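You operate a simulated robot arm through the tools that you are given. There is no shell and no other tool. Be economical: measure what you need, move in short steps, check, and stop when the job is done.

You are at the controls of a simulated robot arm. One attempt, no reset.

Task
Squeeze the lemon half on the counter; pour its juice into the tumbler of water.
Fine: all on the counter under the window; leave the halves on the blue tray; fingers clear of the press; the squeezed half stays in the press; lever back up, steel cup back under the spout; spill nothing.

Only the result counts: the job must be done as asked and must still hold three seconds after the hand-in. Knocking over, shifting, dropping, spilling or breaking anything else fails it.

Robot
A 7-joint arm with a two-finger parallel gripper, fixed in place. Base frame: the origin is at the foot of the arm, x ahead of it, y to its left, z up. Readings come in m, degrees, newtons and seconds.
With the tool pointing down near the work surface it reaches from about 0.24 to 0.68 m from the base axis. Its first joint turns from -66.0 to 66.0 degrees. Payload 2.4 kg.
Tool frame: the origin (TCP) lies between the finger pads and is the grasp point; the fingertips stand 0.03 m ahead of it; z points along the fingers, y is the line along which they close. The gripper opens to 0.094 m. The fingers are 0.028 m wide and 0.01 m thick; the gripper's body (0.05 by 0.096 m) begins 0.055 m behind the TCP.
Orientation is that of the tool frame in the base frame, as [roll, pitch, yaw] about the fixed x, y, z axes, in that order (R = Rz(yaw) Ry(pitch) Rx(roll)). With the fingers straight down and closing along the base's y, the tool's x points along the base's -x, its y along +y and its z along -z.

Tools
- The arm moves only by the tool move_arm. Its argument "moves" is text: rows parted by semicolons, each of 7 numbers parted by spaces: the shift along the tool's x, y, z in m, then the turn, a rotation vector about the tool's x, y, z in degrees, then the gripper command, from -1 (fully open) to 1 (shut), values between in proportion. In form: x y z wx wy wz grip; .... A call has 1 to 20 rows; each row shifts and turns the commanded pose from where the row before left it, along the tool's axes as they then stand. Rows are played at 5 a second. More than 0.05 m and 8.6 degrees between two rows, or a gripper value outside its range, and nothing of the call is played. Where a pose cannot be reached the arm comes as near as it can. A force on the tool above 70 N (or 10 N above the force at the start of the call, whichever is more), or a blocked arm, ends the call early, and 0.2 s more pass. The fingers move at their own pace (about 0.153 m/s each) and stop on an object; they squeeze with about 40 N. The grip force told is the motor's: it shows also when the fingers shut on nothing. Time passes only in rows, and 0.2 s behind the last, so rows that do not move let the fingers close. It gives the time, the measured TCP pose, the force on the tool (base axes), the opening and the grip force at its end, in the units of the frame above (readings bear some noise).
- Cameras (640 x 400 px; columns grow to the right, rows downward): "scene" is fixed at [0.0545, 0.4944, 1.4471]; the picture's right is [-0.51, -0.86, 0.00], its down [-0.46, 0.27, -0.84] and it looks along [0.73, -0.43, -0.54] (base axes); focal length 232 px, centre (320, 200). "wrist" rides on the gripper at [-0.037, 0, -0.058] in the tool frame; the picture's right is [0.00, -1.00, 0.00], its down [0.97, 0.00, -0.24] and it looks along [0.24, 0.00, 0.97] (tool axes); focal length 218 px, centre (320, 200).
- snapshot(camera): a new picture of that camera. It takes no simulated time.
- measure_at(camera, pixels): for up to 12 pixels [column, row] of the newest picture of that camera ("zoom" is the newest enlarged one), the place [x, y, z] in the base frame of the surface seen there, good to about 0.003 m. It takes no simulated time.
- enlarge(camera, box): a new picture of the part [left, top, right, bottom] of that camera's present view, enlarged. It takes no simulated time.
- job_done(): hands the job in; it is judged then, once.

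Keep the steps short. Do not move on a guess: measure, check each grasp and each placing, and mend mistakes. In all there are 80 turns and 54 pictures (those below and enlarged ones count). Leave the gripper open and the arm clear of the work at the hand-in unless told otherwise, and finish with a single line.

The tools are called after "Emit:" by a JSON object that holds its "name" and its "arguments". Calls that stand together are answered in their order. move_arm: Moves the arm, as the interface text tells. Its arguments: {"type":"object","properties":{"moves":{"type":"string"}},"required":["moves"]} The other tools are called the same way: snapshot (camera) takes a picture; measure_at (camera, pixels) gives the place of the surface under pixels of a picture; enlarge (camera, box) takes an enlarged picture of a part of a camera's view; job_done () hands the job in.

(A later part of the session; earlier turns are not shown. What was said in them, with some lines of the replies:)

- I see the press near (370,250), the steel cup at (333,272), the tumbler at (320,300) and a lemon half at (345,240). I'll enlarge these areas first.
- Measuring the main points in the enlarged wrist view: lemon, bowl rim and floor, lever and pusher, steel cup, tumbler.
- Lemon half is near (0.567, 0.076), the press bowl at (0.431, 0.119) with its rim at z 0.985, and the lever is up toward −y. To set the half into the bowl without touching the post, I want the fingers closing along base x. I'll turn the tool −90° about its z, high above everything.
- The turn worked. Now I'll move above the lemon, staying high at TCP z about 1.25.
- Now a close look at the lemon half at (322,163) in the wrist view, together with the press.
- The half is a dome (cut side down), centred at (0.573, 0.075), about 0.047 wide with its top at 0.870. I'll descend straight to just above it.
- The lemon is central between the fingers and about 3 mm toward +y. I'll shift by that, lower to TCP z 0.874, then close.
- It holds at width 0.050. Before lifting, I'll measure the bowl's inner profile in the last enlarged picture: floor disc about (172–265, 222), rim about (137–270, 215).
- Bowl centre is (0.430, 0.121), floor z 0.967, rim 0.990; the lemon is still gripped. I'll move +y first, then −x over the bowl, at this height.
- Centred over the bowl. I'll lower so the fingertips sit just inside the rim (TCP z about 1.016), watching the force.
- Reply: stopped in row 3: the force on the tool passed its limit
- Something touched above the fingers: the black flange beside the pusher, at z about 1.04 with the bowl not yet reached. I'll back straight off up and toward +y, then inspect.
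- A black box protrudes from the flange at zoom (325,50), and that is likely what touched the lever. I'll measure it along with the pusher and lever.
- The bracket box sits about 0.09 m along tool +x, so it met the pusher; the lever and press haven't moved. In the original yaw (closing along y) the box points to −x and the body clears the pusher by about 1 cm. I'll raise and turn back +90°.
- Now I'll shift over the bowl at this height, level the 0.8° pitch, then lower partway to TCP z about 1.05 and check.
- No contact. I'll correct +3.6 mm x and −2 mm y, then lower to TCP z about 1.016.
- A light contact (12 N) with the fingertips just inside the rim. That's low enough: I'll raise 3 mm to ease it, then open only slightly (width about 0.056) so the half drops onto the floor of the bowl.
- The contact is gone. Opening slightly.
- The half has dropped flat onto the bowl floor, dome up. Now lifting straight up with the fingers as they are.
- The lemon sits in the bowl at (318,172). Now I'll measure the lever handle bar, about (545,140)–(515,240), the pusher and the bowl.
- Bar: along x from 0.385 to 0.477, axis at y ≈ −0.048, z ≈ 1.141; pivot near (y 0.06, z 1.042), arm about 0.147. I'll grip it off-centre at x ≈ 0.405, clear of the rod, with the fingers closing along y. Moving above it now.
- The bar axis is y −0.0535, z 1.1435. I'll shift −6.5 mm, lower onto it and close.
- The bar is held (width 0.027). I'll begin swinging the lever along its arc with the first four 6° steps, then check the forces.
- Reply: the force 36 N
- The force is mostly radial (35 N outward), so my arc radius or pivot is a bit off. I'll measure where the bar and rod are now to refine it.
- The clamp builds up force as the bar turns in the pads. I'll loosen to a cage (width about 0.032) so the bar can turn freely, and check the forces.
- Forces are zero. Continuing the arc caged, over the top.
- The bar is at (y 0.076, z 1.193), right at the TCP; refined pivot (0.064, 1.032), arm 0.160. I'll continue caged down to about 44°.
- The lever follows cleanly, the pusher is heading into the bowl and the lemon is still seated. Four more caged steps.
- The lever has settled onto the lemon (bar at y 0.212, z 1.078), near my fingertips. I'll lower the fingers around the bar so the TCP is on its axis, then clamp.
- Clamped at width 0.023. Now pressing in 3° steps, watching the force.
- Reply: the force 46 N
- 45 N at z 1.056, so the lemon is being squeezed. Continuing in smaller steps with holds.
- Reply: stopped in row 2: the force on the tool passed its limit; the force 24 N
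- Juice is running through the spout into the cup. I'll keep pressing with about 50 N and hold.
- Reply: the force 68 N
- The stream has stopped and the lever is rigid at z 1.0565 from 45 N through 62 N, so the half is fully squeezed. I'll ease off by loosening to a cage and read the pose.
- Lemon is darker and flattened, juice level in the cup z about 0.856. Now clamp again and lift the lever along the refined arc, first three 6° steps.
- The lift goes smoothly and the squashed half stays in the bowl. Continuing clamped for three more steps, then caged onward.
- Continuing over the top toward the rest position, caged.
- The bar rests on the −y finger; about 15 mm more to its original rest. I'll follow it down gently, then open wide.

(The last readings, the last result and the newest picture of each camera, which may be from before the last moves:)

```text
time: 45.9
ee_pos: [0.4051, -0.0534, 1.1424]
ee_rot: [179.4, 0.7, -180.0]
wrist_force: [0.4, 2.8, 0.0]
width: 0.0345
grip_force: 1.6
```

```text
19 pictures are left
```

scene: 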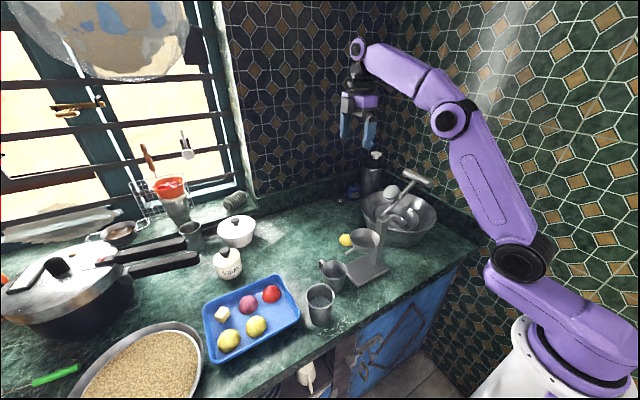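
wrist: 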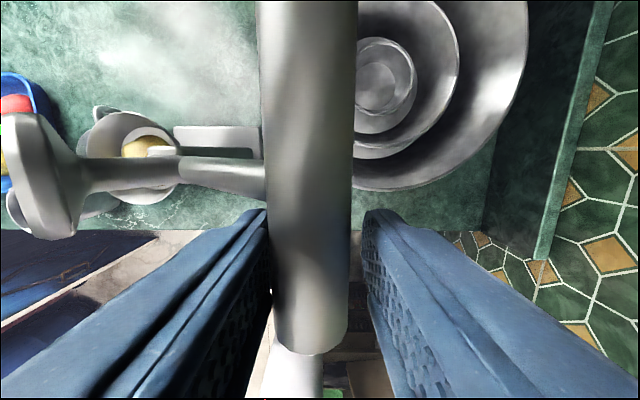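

The lever is back at its stop. I'll open and rise clear, straightening the small tool tilt.

Emit:
{"name": "move_arm", "arguments": {"moves": "0 0 0 0 0 0 0;0 0 0 0 0 0 -0.4;0 0 0 0 0 0 -0.4;0 0 -0.03 0 0 0 -0.4;0 0 -0.04 0.6 0.7 0 -0.4;0 0 -0.04 0 0 0 -0.4;0 0.05 -0.03 0 0 0 -0.4;0 0.05 0 0 0 0 -0.4;0 0.05 0 0 0 0 -0.4;0 0 0 0 0 0 -0.4"}}

Emit:
{"name": "enlarge", "arguments": {"camera": "scene", "box": [290, 150, 450, 330]}}

Emit:
{"name": "snapshot", "arguments": {"camera": "wrist"}}

```text
refused: row 7 steps farther than a row can; nothing moved
```

```text
2.22 times, centred on (370, 240) of scene
```

zoom: 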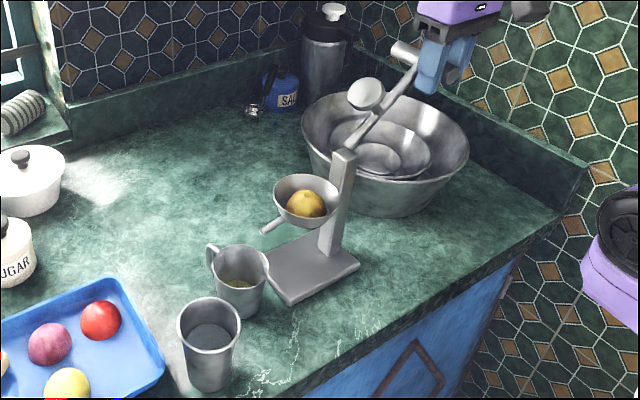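

```text
17 pictures are left
```

wrist: 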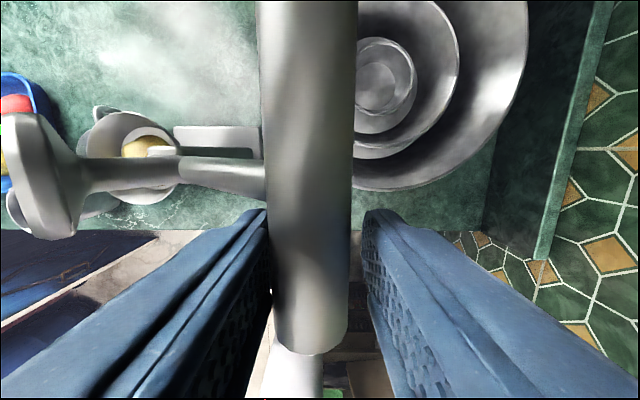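

One row was too long, so nothing moved. From this enlarged view I'll measure the cup and tumbler and replay with smaller steps.

Emit:
{"name": "measure_at", "arguments": {"camera": "zoom", "pixels": [[212, 250], [213, 270], [240, 249], [266, 268], [243, 281], [240, 312], [240, 283], [182, 315], [237, 322], [208, 296], [210, 346], [208, 335]]}}

Emit:
{"name": "move_arm", "arguments": {"moves": "0 0 0 0 0 0 0;0 0 0 0 0 0 -0.4;0 0 0 0 0 0 -0.4;0 0 -0.03 0 0 0 -0.4;0 0 -0.04 0.6 0.7 0 -0.4;0 0 -0.04 0 0 0 -0.4;0 0.03 -0.03 0 0 0 -0.4;0 0.045 0 0 0 0 -0.4;0 0.045 0 0 0 0 -0.4;0 0.03 0 0 0 0 -0.4;0 0 0 0 0 0 -0.4"}}

```text
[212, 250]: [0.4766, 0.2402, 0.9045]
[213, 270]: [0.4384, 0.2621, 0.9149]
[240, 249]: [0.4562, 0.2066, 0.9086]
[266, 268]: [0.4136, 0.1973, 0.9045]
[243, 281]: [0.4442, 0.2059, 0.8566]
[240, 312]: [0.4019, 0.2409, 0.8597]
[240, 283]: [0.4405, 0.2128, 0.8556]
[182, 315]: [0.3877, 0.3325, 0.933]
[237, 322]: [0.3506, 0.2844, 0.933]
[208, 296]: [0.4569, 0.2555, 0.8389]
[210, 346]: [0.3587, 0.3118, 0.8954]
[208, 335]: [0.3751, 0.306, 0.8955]
```

```text
time: 48.3
ee_pos: [0.4059, 0.095, 1.282]
ee_rot: [-179.9, -0.1, 180.0]
wrist_force: [0.9, 0.0, 0.1]
width: 0.0658
grip_force: 0.1
```

Cup axis is near (0.431, 0.228), rim 0.912; tumbler at (0.365, 0.314), rim 0.935. I'll hold the cup by its body from the robot's side, below the spout, with the tool tilted 50° and turned 12°. First I'll orient up here.

Emit:
{"name": "move_arm", "arguments": {"moves": "0.03 0.03 0 0 0 -6 -0.7;0.03 0.035 0 0 0 -6 -0.7;0 0 0 0 -8.4 0 -0.7;0 0 0 0 -8.4 0 -0.7;0 0 0 0 -8.4 0 -0.7;0 0 0 0 -8.4 0 -0.7;0 0 0 0 -8.4 0 -0.7;0 0 0 0 -8 0 -0.7;0 0 0 0 0 0 -0.7"}}

```text
time: 50.3
ee_pos: [0.3414, 0.1568, 1.2827]
ee_rot: [-179.8, 50.1, -167.8]
wrist_force: [0.2, -0.7, -0.9]
width: 0.0798
grip_force: 0.0
```

Orientation reached. Now I'll bring the hand down on the robot side of the cup (staging at about (0.333, 0.207, 1.03)).

Emit:
{"name": "move_arm", "arguments": {"moves": "0.0317 0.0084 0.0271 0 0 0 -0.7;0.0317 0.0084 0.0271 0 0 0 -0.7;0.0317 0.0084 0.0271 0 0 0 -0.7;0.0317 0.0084 0.0271 0 0 0 -0.7;0.0317 0.0084 0.0271 0 0 0 -0.7;0.0317 0.0084 0.0271 0 0 0 -0.7;0 0 0 0 0 0 -0.7"}}

Emit:
{"name": "snapshot", "arguments": {"camera": "wrist"}}

```text
time: 51.9
ee_pos: [0.3583, 0.2029, 1.1326]
ee_rot: [-179.7, 49.8, -167.7]
wrist_force: [0.2, -0.6, 0.7]
width: 0.0799
grip_force: 0.1
out of reach, approached as far as the arm can: row 3, 4, 5, 6
```

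```text
16 pictures are left
```

wrist: 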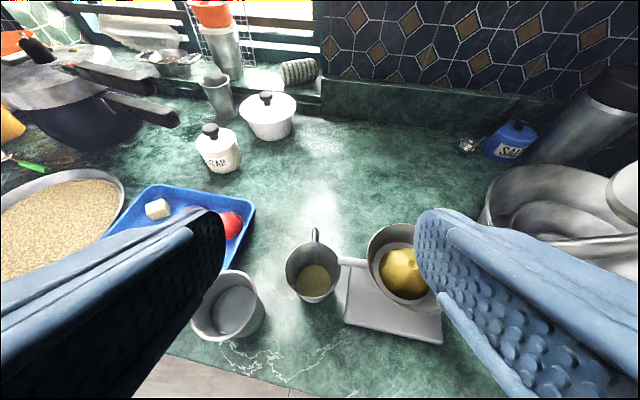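

At this tilt the pose is out of reach so close to the base. A better way is to grip the cup vertically near its rim on a diagonal (clear of spout and handle), then pour by tipping sideways toward +y. I'll raise, straighten, and turn to yaw θ=90 to test that the pouring posture is reachable in free air first.

Emit:
{"name": "move_arm", "arguments": {"moves": "-0.034 0 -0.029 0 0 0 -0.7;-0.034 0 -0.029 0 0 0 -0.7;0 0 0 0 8.4 0 -0.7;0 0 0 0 8.4 0 -0.7;0 0 0 0 8.4 0 -0.7;0 0 0 0 8.4 0 -0.7;0 0 0 0 8.4 0 -0.7;0 0 0 0 8 0 -0.7;0 0 0 0 0 -7.8 -0.7;0 0 0 0 0 -7.8 -0.7;0 0 0 0 0 -7.8 -0.7;0 0 0 0 0 -7.8 -0.7;0 0 0 0 0 -7.8 -0.7;0 0 0 0 0 -7.8 -0.7;0 0 0 0 0 -7.8 -0.7;0 0 0 0 0 -7.8 -0.7;0 0 0 0 0 -7.8 -0.7;0 0 0 0 0 -7.8 -0.7;0 0 0 0 0 0 -0.7"}}

```text
time: 55.9
ee_pos: [0.3577, 0.2039, 1.2217]
ee_rot: [179.9, -0.2, -89.8]
wrist_force: [-0.3, -0.5, -0.1]
width: 0.0798
grip_force: 0.0
```

Emit:
{"name": "move_arm", "arguments": {"moves": "-0.03 -0.004 0.02 0 0 0 -0.7;-0.03 -0.003 0.02 0 0 0 -0.7;-0.012 0 0.04 0 0 0 -0.7;-0.0021 0 -0.0046 0 8 0 -0.7;-0.0021 0 -0.0046 0 8 0 -0.7;-0.0021 0 -0.0046 0 8 0 -0.7;-0.0021 0 -0.0046 0 8 0 -0.7;-0.0021 0 -0.0046 0 8 0 -0.7;-0.0021 0 -0.0046 0 8 0 -0.7;-0.0021 0 -0.0046 0 8 0 -0.7;-0.0021 0 -0.0046 0 8 0 -0.7;-0.0021 0 -0.0046 0 8 0 -0.7;-0.0021 0 -0.0046 0 8 0 -0.7;-0.0021 0 -0.0046 0 8 0 -0.7;-0.0021 0 -0.0046 0 8 0 -0.7;-0.0021 0 -0.0046 0 8 0 -0.7;0 0 0 0 0 0 -0.7"}}

Emit:
{"name": "snapshot", "arguments": {"camera": "scene"}}

```text
time: 59.5
ee_pos: [0.2968, 0.2535, 1.1525]
ee_rot: [180.0, -72.1, -90.1]
wrist_force: [-0.2, 0.2, 0.3]
width: 0.0799
grip_force: 0.0
out of reach, approached as far as the arm can: row 11, 12, 13, 14, 15, 16
```

```text
15 pictures are left
```

scene: 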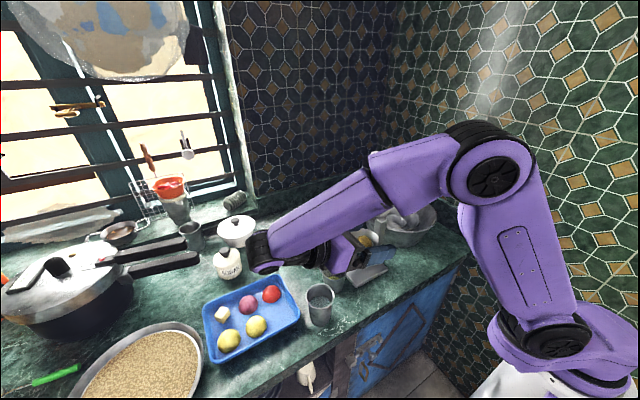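

Sideways tilt reaches only about 60°. A full pour needs about 100°, so I'll split it: grip the cup with the hand leaning outward about 45°, then swing to leaning inward about 55°. First I'll unwind to vertical, turn to θ=40 and move to (0.40, 0.32) to test the inward lean.

Emit:
{"name": "move_arm", "arguments": {"moves": "0 0 0 0 -8 0 -0.7;0 0 0 0 -8 0 -0.7;0 0 0 0 -8 0 -0.7;0 0 0 0 -8 0 -0.7;0 0 0 0 -8 0 -0.7;0 0 0 0 -8 0 -0.7;0 0 0 0 -8 0 -0.7;0 0 0 0 -8 0 -0.7;0 0 0 0 -8 0 -0.7;0 0 0 0 0 8.33 -0.7;0 0 0 0 0 8.33 -0.7;0 0 0 0 0 8.33 -0.7;0 0 0 0 0 8.33 -0.7;0 0 0 0 0 8.33 -0.7;0 0 0 0 0 8.33 -0.7;-0.0406 -0.0051 0 0 0 0 -0.7;-0.0406 -0.0051 0 0 0 0 -0.7;-0.0406 -0.0051 0 0 0 0 -0.7;0 0 0 0 0 0 -0.7"}}

```text
time: 63.5
ee_pos: [0.4007, 0.3235, 1.1505]
ee_rot: [-180.0, -0.1, -139.9]
wrist_force: [0.1, -0.5, 0.9]
width: 0.0798
grip_force: 0.0
```

Now I'll test the inward lean (−56°) at pouring height: lower to z 1.05, then tilt about the TCP.

Emit:
{"name": "move_arm", "arguments": {"moves": "0 0 0.04 0 0 0 -0.7;0 0 0.04 0 0 0 -0.7;0 0 0.02 0 0 0 -0.7;0 0 0 0 -8 0 -0.7;0 0 0 0 -8 0 -0.7;0 0 0 0 -8 0 -0.7;0 0 0 0 -8 0 -0.7;0 0 0 0 -8 0 -0.7;0 0 0 0 -8 0 -0.7;0 0 0 0 -8 0 -0.7;0 0 0 0 0 0 -0.7"}}

```text
time: 65.9
ee_pos: [0.4003, 0.3191, 1.0525]
ee_rot: [-179.8, 55.9, -139.9]
wrist_force: [-0.2, 0.2, -0.4]
width: 0.0801
grip_force: 0.1
```

Reached fully. Testing how much farther it can go.

Emit:
{"name": "move_arm", "arguments": {"moves": "0 0 0 0 -8 0 -0.7;0 0 0 0 -8 0 -0.7;0 0 0 0 -8 0 -0.7;0 0 0 0 -8 0 -0.7;0 0 0 0 0 0 -0.7"}}

```text
time: 67.1
ee_pos: [0.4035, 0.3218, 1.0498]
ee_rot: [-176.4, 88.0, -136.3]
wrist_force: [0.0, -0.5, -0.1]
width: 0.0797
grip_force: 0.1
out of reach, approached as far as the arm can: row 3
```

It reaches about 88°, so a grasp leaning outward by only 22° gives about 105° of tip. I'll go back up, unwind, and lean outward by 22°.

Emit:
{"name": "move_arm", "arguments": {"moves": "-0.045 0 0 0 0 0 -0.7;0 0 0 0 8 0 -0.7;0 0 0 0 8 0 -0.7;0 0 0 0 8 0 -0.7;0 0 0 0 8 0 -0.7;0 0 0 0 8 0 -0.7;0 0 0 0 8 0 -0.7;0 0 0 0 8 0 -0.7;0 0 0 0 8 0 -0.7;0 0 0 0 8 0 -0.7;0 0 0 0 8 0 -0.7;0 0 0 0 8 0 -0.7;0 0 0 0 8 0 -0.7;0 0 0 0 8 0 -0.7;0 0 0 0 6 0 -0.7;0 0 0 0 0 0 -0.7"}}

```text
time: 70.5
ee_pos: [0.411, 0.3245, 1.0955]
ee_rot: [-179.9, -22.2, -139.9]
wrist_force: [1.2, -0.4, 0.5]
width: 0.08
grip_force: 0.1
out of reach, approached as far as the arm can: row 1
```

Orientation good. Moving to the pre-grasp point, 0.12 m back along the tool axis from the cup.

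Emit:
{"name": "move_arm", "arguments": {"moves": "-0.0128 -0.0288 0.0277 0 0 0 -0.7;-0.0128 -0.0288 0.0277 0 0 0 -0.7;-0.0128 -0.0288 0.0277 0 0 0 -0.7;0 0 0 0 0 0 -0.7"}}

Emit:
{"name": "snapshot", "arguments": {"camera": "wrist"}}

```text
time: 71.5
ee_pos: [0.4695, 0.2621, 1.0049]
ee_rot: [-180.0, -22.1, -140.1]
wrist_force: [0.3, -0.4, 0.5]
width: 0.0797
grip_force: 0.0
```

```text
14 pictures are left
```

wrist: 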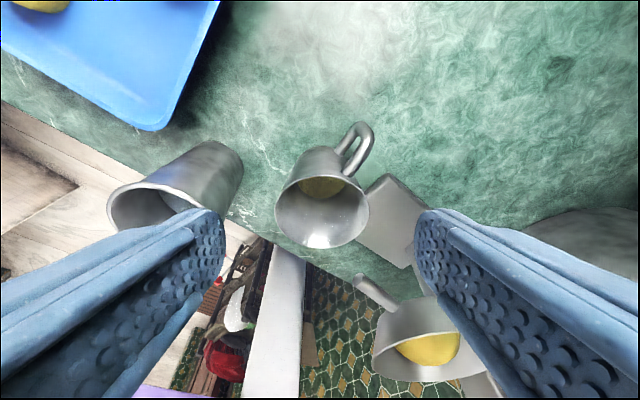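

The cup is centred between the fingers, handle up-right and clear, spout below and outside the path. Verifying the rim position.

Emit:
{"name": "measure_at", "arguments": {"camera": "wrist", "pixels": [[277, 210], [367, 207], [318, 247], [310, 178], [350, 290], [357, 277], [358, 125], [320, 185], [343, 160], [371, 135]]}}

```text
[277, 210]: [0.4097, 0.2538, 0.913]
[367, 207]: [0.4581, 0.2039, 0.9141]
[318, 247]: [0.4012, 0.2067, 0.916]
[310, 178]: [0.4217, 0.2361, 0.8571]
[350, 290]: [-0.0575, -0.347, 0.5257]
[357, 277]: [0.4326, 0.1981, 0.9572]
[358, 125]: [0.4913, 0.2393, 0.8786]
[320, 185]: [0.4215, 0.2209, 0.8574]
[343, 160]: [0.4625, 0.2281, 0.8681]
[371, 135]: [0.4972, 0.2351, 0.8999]
```

Rim centre is (0.431, 0.229), diameter 0.0695, as planned. Advancing 0.12 m along the tool axis.

Emit:
{"name": "move_arm", "arguments": {"moves": "0 0 0.03 0 0 0 -0.7;0 0 0.03 0 0 0 -0.7;0 0 0.03 0 0 0 -0.7;0 0 0.02 0 0 0 -0.7;0 0 0.01 0 0 0 -0.7;0 0 0 0 0 0 -0.7"}}

Emit:
{"name": "snapshot", "arguments": {"camera": "wrist"}}

```text
time: 72.9
ee_pos: [0.4366, 0.2324, 0.8954]
ee_rot: [-179.9, -22.1, -140.0]
wrist_force: [0.5, -0.9, 0.0]
width: 0.08
grip_force: 0.1
```

```text
13 pictures are left
```

wrist: 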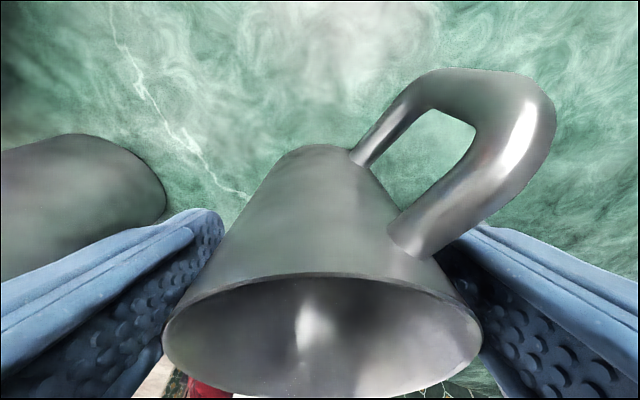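

The fingers straddle the cup body and the handle lies outside the finger's path. Closing.

Emit:
{"name": "move_arm", "arguments": {"moves": "0 0 0 0 0 0 -0.55;0 0 0 0 0 0 -0.45;0 0 0 0 0 0 0;0 0 0 0 0 0 1;0 0 0 0 0 0 1;0 0 0 0 0 0 1"}}

Emit:
{"name": "snapshot", "arguments": {"camera": "wrist"}}

```text
time: 74.3
ee_pos: [0.4363, 0.231, 0.8951]
ee_rot: [-179.9, -22.1, -140.0]
wrist_force: [0.0, 0.5, -0.2]
width: 0.0748
grip_force: 40.1
```

```text
12 pictures are left
```

wrist: 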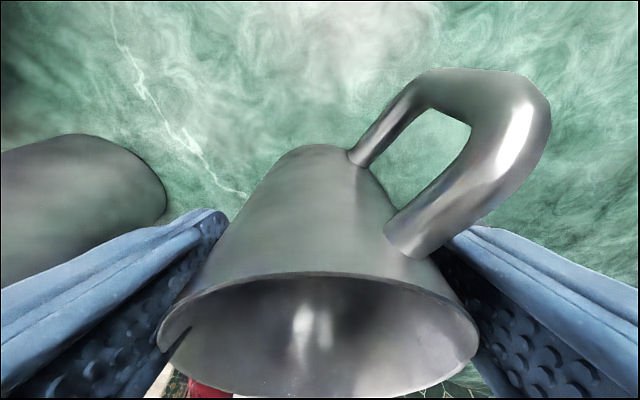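

Held at width 0.075. I'll lift 1 cm, slide 3 cm outward from under the spout, rise a little more, then check how the cup hangs.

Emit:
{"name": "move_arm", "arguments": {"moves": "0.0019 0 -0.0047 0 0 0 1;0.0019 0 -0.0047 0 0 0 1;-0.0093 0 -0.0038 0 0 0 1;-0.0093 0 -0.0038 0 0 0 1;-0.0093 0 -0.0038 0 0 0 1;-0.0093 0 -0.0038 0 0 0 1;0.0075 0 -0.0185 0 0 0 1;0.0075 0 -0.0185 0 0 0 1;0 0 0 0 0 0 1"}}

Emit:
{"name": "enlarge", "arguments": {"camera": "scene", "box": [270, 180, 400, 340]}}

```text
time: 76.3
ee_pos: [0.4645, 0.2581, 0.9451]
ee_rot: [-179.9, -22.1, -140.0]
wrist_force: [0.0, 0.9, 0.7]
width: 0.0751
grip_force: 39.7
```

```text
2.50 times, centred on (335, 260) of scene
```

zoom: 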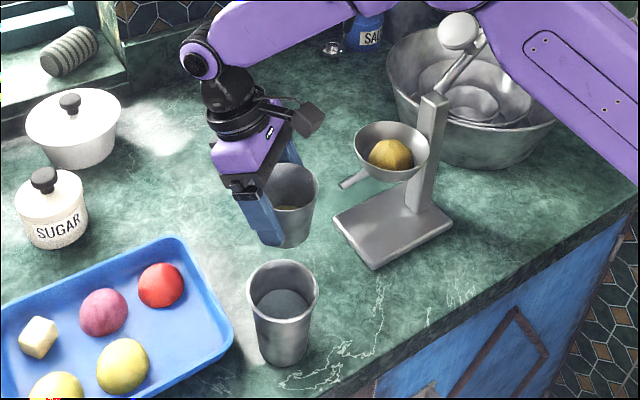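

The cup hangs upright and firm with juice inside. Now I'll raise it and carry it beside the tumbler so its pouring lip is above the tumbler's centre, cup bottom about 2 cm above the tumbler rim.

Emit:
{"name": "move_arm", "arguments": {"moves": "0.0083 0 -0.0204 0 0 0 1;0.0083 0 -0.0204 0 0 0 1;0.0083 0 -0.0204 0 0 0 1;0 0.0267 0 0 0 0 1;0 0.0267 0 0 0 0 1;0 0.0267 0 0 0 0 1;0 0.0267 0 0 0 0 1;0 0 0 0 0 0 1"}}

```text
time: 78.1
ee_pos: [0.3971, 0.3428, 1.0117]
ee_rot: [-179.9, -22.1, -140.0]
wrist_force: [0.7, -1.0, -1.6]
width: 0.0746
grip_force: 40.1
```

Now tip the first 30° with the lip fixed over the tumbler, and verify that the cup turns with the hand.

Emit:
{"name": "move_arm", "arguments": {"moves": "0 0 -0.0046 0 -6 0 1;0 0 -0.0046 0 -6 0 1;0 0 -0.0046 0 -6 0 1;0 0 -0.0046 0 -6 0 1;0 0 -0.0046 0 -6 0 1;0 0 0 0 0 0 1"}}

Emit:
{"name": "enlarge", "arguments": {"camera": "scene", "box": [250, 200, 380, 340]}}

```text
time: 79.5
ee_pos: [0.3998, 0.344, 1.0313]
ee_rot: [-179.9, 8.0, -140.0]
wrist_force: [0.5, -0.4, -0.9]
width: 0.0746
grip_force: 40.0
```

```text
2.86 times, centred on (315, 270) of scene
```

zoom: 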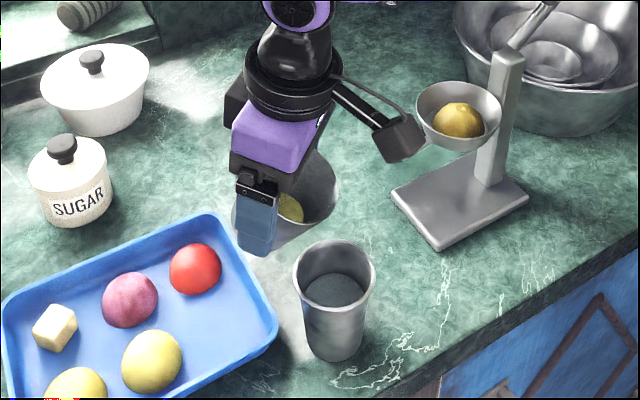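

The cup tips with the hand. Checking where the lip is relative to the tumbler.

Emit:
{"name": "measure_at", "arguments": {"camera": "zoom", "pixels": [[338, 185], [332, 212], [320, 226], [300, 236], [282, 246], [296, 272], [374, 275], [335, 241], [335, 311], [290, 205]]}}

```text
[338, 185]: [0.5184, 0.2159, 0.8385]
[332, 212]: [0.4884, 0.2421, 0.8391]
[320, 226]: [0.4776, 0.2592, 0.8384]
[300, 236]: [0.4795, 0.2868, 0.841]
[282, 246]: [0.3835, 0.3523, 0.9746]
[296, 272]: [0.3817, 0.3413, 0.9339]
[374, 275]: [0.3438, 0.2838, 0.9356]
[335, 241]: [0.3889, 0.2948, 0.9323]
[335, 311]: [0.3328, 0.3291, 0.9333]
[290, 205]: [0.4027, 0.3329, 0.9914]
```

The lip is over the tumbler (about (0.366, 0.316, 1.027); tumbler centre (0.362, 0.312)). Tip another 24°, then lower by 4 cm before anything runs.

Emit:
{"name": "move_arm", "arguments": {"moves": "0 0 -0.0046 0 -6 0 1;0 0 -0.0046 0 -6 0 1;0 0 -0.0046 0 -6 0 1;0 0 -0.0046 0 -6 0 1;0.0106 0 0.017 0 0 0 1;0.0106 0 0.017 0 0 0 1;0 0 0 0 0 0 1"}}

Emit:
{"name": "enlarge", "arguments": {"camera": "scene", "box": [250, 200, 380, 340]}}

```text
time: 81.1
ee_pos: [0.3957, 0.339, 1.0072]
ee_rot: [-179.9, 32.0, -139.9]
wrist_force: [0.2, 0.1, -1.1]
width: 0.0748
grip_force: 39.6
```

```text
2.86 times, centred on (315, 270) of scene
```

zoom: 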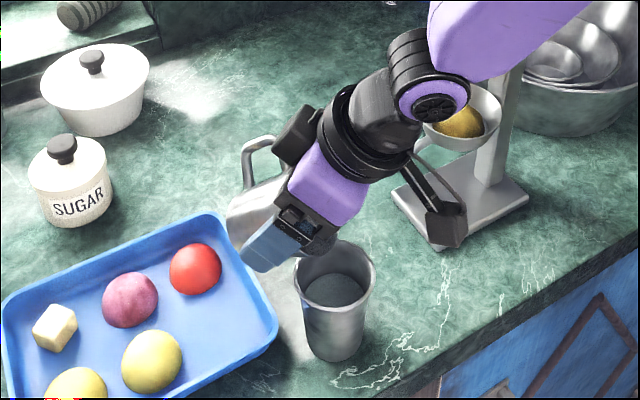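

The lip is at about (0.367, 0.315, 0.985), just above the tumbler. Now pouring slowly, 4° a row, to β ≈ 86°.

Emit:
{"name": "move_arm", "arguments": {"moves": "0 0 -0.0031 0 -4 0 1;0 0 -0.0031 0 -4 0 1;0 0 -0.0031 0 -4 0 1;0 0 -0.0031 0 -4 0 1;0 0 0 0 0 0 1;0 0 -0.0031 0 -4 0 1;0 0 0 0 0 0 1;0 0 -0.0031 0 -4 0 1;0 0 0 0 0 0 1;0 0 -0.0031 0 -4 0 1;0 0 0 0 0 0 1;0 0 -0.0031 0 -4 0 1;0 0 0 0 0 0 1"}}

Emit:
{"name": "enlarge", "arguments": {"camera": "scene", "box": [250, 200, 380, 340]}}

```text
time: 83.9
ee_pos: [0.3857, 0.3301, 1.0262]
ee_rot: [-179.9, 63.9, -139.7]
wrist_force: [-0.6, 0.2, -1.9]
width: 0.0745
grip_force: 40.1
out of reach, approached as far as the arm can: row 12
```

```text
2.86 times, centred on (315, 270) of scene
```

zoom: 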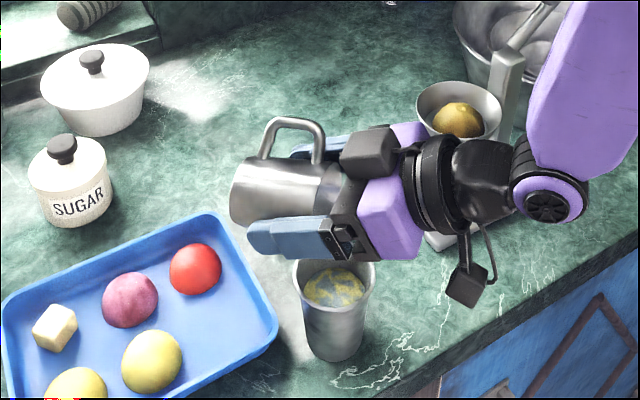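

The juice is landing in the tumbler (yellow swirl at (335,290)). I'll tip a little further, 12° more, and let it drain.

Emit:
{"name": "move_arm", "arguments": {"moves": "0 0 -0.0031 0 -4 0 1;0 0 0 0 0 0 1;0 0 -0.0031 0 -4 0 1;0 0 0 0 0 0 1;0 0 -0.0031 0 -4 0 1;0 0 0 0 0 0 1;0 0 0 0 0 0 1;0 0 0 0 0 0 1;0 0 0 0 0 0 1;0 0 0 0 0 0 1"}}

Emit:
{"name": "enlarge", "arguments": {"camera": "scene", "box": [250, 200, 380, 340]}}

```text
time: 86.1
ee_pos: [0.3951, 0.3332, 1.0273]
ee_rot: [-179.6, 76.0, -139.5]
wrist_force: [-0.4, 1.2, -0.9]
width: 0.0744
grip_force: 40.2
out of reach, approached as far as the arm can: row 1, 3, 5
```

```text
2.86 times, centred on (315, 270) of scene
```

zoom: 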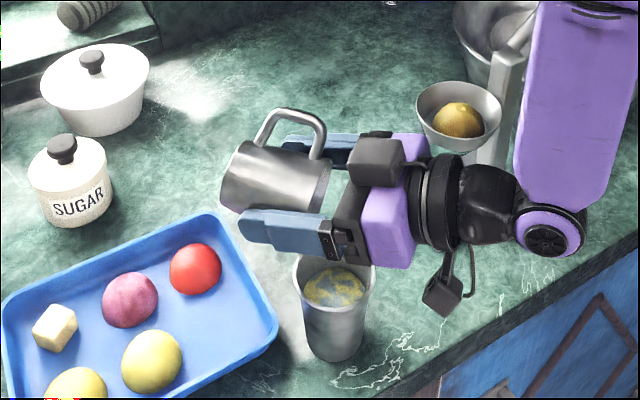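

The cup is at 98° and drained. I'll tip it back the way it came: 12° back with the lip over the centre, a short pause for drips, then 32° more and up 4 cm.

Emit:
{"name": "move_arm", "arguments": {"moves": "0.0011 0 0 0 4 0 1;0.0011 0 0 0 4 0 1;0.0011 0 0 0 4 0 1;0 0 0 0 0 0 1;0 0 0 0 0 0 1;0 0 0 0 0 0 1;0 0 0.0031 0 4 0 1;0 0 0.0031 0 4 0 1;0 0 0.0031 0 4 0 1;0 0 0.0031 0 4 0 1;0 0 0.0031 0 4 0 1;0 0 0.0031 0 4 0 1;0 0 0.0031 0 4 0 1;0 0 0.0031 0 4 0 1;-0.0106 0 -0.017 0 0 0 1;-0.0106 0 -0.017 0 0 0 1;0 0 0 0 0 0 1"}}

```text
time: 89.7
ee_pos: [0.4081, 0.3418, 1.0489]
ee_rot: [-180.0, 31.9, -139.9]
wrist_force: [-0.4, 0.1, -0.3]
width: 0.0744
grip_force: 39.9
```

Now the remaining 54° back to upright.

Emit:
{"name": "move_arm", "arguments": {"moves": "0 0 0.0046 0 6 0 1;0 0 0.0046 0 6 0 1;0 0 0.0046 0 6 0 1;0 0 0.0046 0 6 0 1;0 0 0.0046 0 6 0 1;0 0 0.0046 0 6 0 1;0 0 0.0046 0 6 0 1;0 0 0.0046 0 6 0 1;0 0 0.0046 0 6 0 1;0 0 0 0 0 0 1"}}

Emit:
{"name": "enlarge", "arguments": {"camera": "scene", "box": [270, 190, 400, 330]}}

```text
time: 91.9
ee_pos: [0.4131, 0.3457, 1.0082]
ee_rot: [-179.9, -22.2, -139.9]
wrist_force: [-0.4, -0.1, -0.6]
width: 0.0747
grip_force: 40.1
```

```text
2.86 times, centred on (335, 260) of scene
```

zoom: 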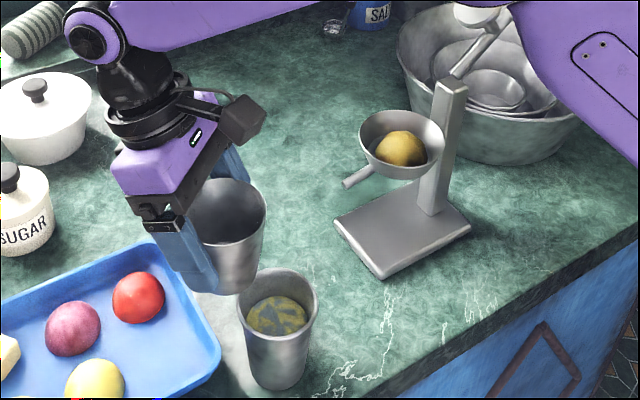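

The cup is empty and the tumbler holds the juice. Carrying the cup back toward the press at the same height.

Emit:
{"name": "move_arm", "arguments": {"moves": "0.0039 -0.025 0.0016 0 0 0 1;0.0039 -0.025 0.0016 0 0 0 1;0.0039 -0.025 0.0016 0 0 0 1;0.0039 -0.025 0.0016 0 0 0 1;0 0 0 0 0 0 1;-0.0083 0 0.0204 0 0 0 1;-0.0083 0 0.0204 0 0 0 1;-0.0083 0 0.0204 0 0 0 1;0 0 0 0 0 0 1"}}

```text
time: 93.9
ee_pos: [0.4643, 0.2602, 0.9418]
ee_rot: [-180.0, -22.0, -139.9]
wrist_force: [0.0, -0.3, -0.6]
width: 0.0743
grip_force: 39.9
```

Lowering to 1 cm above the counter, then sliding back under the spout.

Emit:
{"name": "move_arm", "arguments": {"moves": "-0.0069 0 0.017 0 0 0 1;-0.0069 0 0.017 0 0 0 1;0 0 0 0 0 0 1;0.0093 -0.0011 0.0038 0 0 0 1;0.0093 -0.0011 0.0038 0 0 0 1;0.0093 -0.0011 0.0038 0 0 0 1;0.0093 -0.0011 0.0038 0 0 0 1;0 0 0 0 0 0 1"}}

```text
time: 95.7
ee_pos: [0.4378, 0.2287, 0.9055]
ee_rot: [-179.9, -22.1, -140.0]
wrist_force: [0.2, -0.5, -1.3]
width: 0.0743
grip_force: 40.3
```

Position matches the pick-up point. Lowering the last centimetre gently.

Emit:
{"name": "move_arm", "arguments": {"moves": "-0.0015 0 0.0037 0 0 0 1;-0.0011 0 0.0028 0 0 0 1;-0.001 0 0.0023 0 0 0 1;0 0 0 0 0 0 1"}}

Emit:
{"name": "enlarge", "arguments": {"camera": "scene", "box": [290, 200, 410, 320]}}

```text
time: 96.7
ee_pos: [0.4386, 0.2306, 0.8977]
ee_rot: [-179.9, -22.1, -140.0]
wrist_force: [0.1, -0.5, -0.6]
width: 0.0746
grip_force: 40.1
```

```text
3.33 times, centred on (350, 260) of scene
```

zoom: 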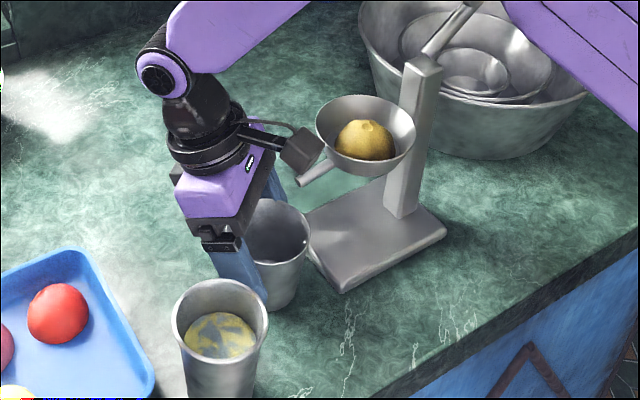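

About 2–3 mm remain. Lowering until a light contact shows.

Emit:
{"name": "move_arm", "arguments": {"moves": "0.0012 0 0.0024 0 0 0 1;-0.0004 0 0.0009 0 0 0 1;0 0 0 0 0 0 1"}}

```text
time: 97.5
ee_pos: [0.4357, 0.2306, 0.8953]
ee_rot: [-179.9, -22.0, -139.9]
wrist_force: [0.2, 4.2, 22.4]
width: 0.0745
grip_force: 40.6
```

The cup is on the counter (22 N up). I'll ease 1 mm, open to 0.080, and check before withdrawing.

Emit:
{"name": "move_arm", "arguments": {"moves": "0.0005 0 -0.0012 0 0 0 1;0 0 0 0 0 0 -0.6;0 0 0 0 0 0 -0.7;0 0 0 0 0 0 -0.7;0 0 -0.02 0 0 0 -0.7;0 0 -0.03 0 0 0 -0.7;0 0 -0.035 0 0 0 -0.7;0 0 -0.035 0 0 0 -0.7;0 0 0 0 0 0 -0.7"}}

Emit:
{"name": "snapshot", "arguments": {"camera": "wrist"}}

```text
time: 99.5
ee_pos: [0.4675, 0.2598, 1.0059]
ee_rot: [-179.9, -22.0, -140.0]
wrist_force: [-0.9, 0.0, 0.0]
width: 0.0799
grip_force: 0.1
```

```text
4 pictures are left
```

wrist: 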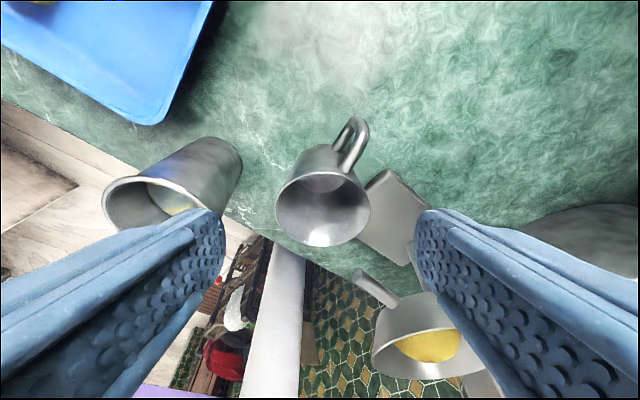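

The cup stands empty at its old place under the spout. Checking its rim and spout position, then raising the arm clear with the gripper open.

Emit:
{"name": "measure_at", "arguments": {"camera": "wrist", "pixels": [[277, 207], [369, 204], [320, 246], [357, 274], [318, 185]]}}

Emit:
{"name": "move_arm", "arguments": {"moves": "0.015 0 -0.037 0 0 0 -0.8;0.015 0 -0.037 0 0 0 -1;0.015 0 -0.037 0 0 0 -1;0.015 0 -0.037 0 0 0 -1;0.015 0 -0.037 0 0 0 -1;0.015 0 -0.037 0 0 0 -1;0 0 0 0 -8 0 -1;0 0 0 0 -8 0 -1;0 0 0 0 -6 0 -1;0 0 0 0 0 0 -1"}}

Emit:
{"name": "snapshot", "arguments": {"camera": "scene"}}

```text
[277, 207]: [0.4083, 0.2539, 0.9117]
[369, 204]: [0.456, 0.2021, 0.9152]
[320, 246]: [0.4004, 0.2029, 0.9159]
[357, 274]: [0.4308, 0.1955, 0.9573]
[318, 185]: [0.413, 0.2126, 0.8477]
```

```text
time: 101.7
ee_pos: [0.4616, 0.2534, 1.1908]
ee_rot: [-179.9, -0.1, -140.0]
wrist_force: [0.1, -0.1, 0.4]
width: 0.0939
grip_force: 0.0
out of reach, approached as far as the arm can: row 5, 6
```

```text
3 pictures are left
```

scene: 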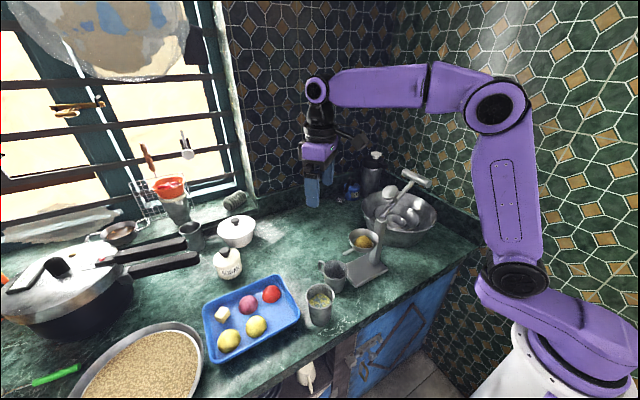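

The cup is within 2 mm of its original place and the lever is up. One last close look for spills.

Emit:
{"name": "enlarge", "arguments": {"camera": "scene", "box": [290, 160, 440, 330]}}

```text
2.35 times, centred on (365, 245) of scene
```

zoom: 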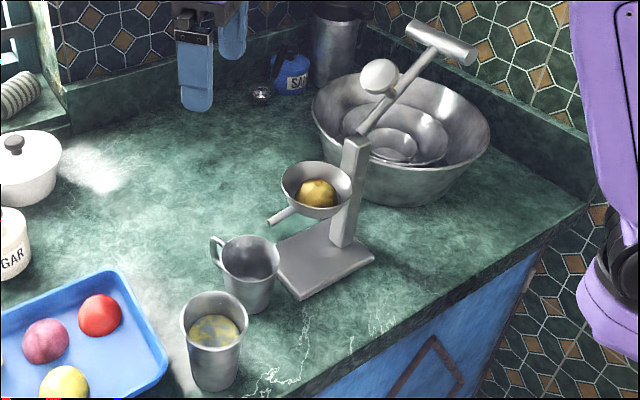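

No spills: juice in the tumbler, squeezed half in the press, lever up, cup under the spout, arm clear and gripper open. Handing in.

Emit:
{"name": "job_done", "arguments": {}}

```text
The job is handed in.
```

The lemon half is squeezed and its juice is in the tumbler of water; the half is still in the press, the lever is up, the empty steel cup is back under the spout within about 2 mm, and I saw no spills, though the hand brushed the press twice while loading the half and the press may have shifted 2–3 mm as I swung the lever.
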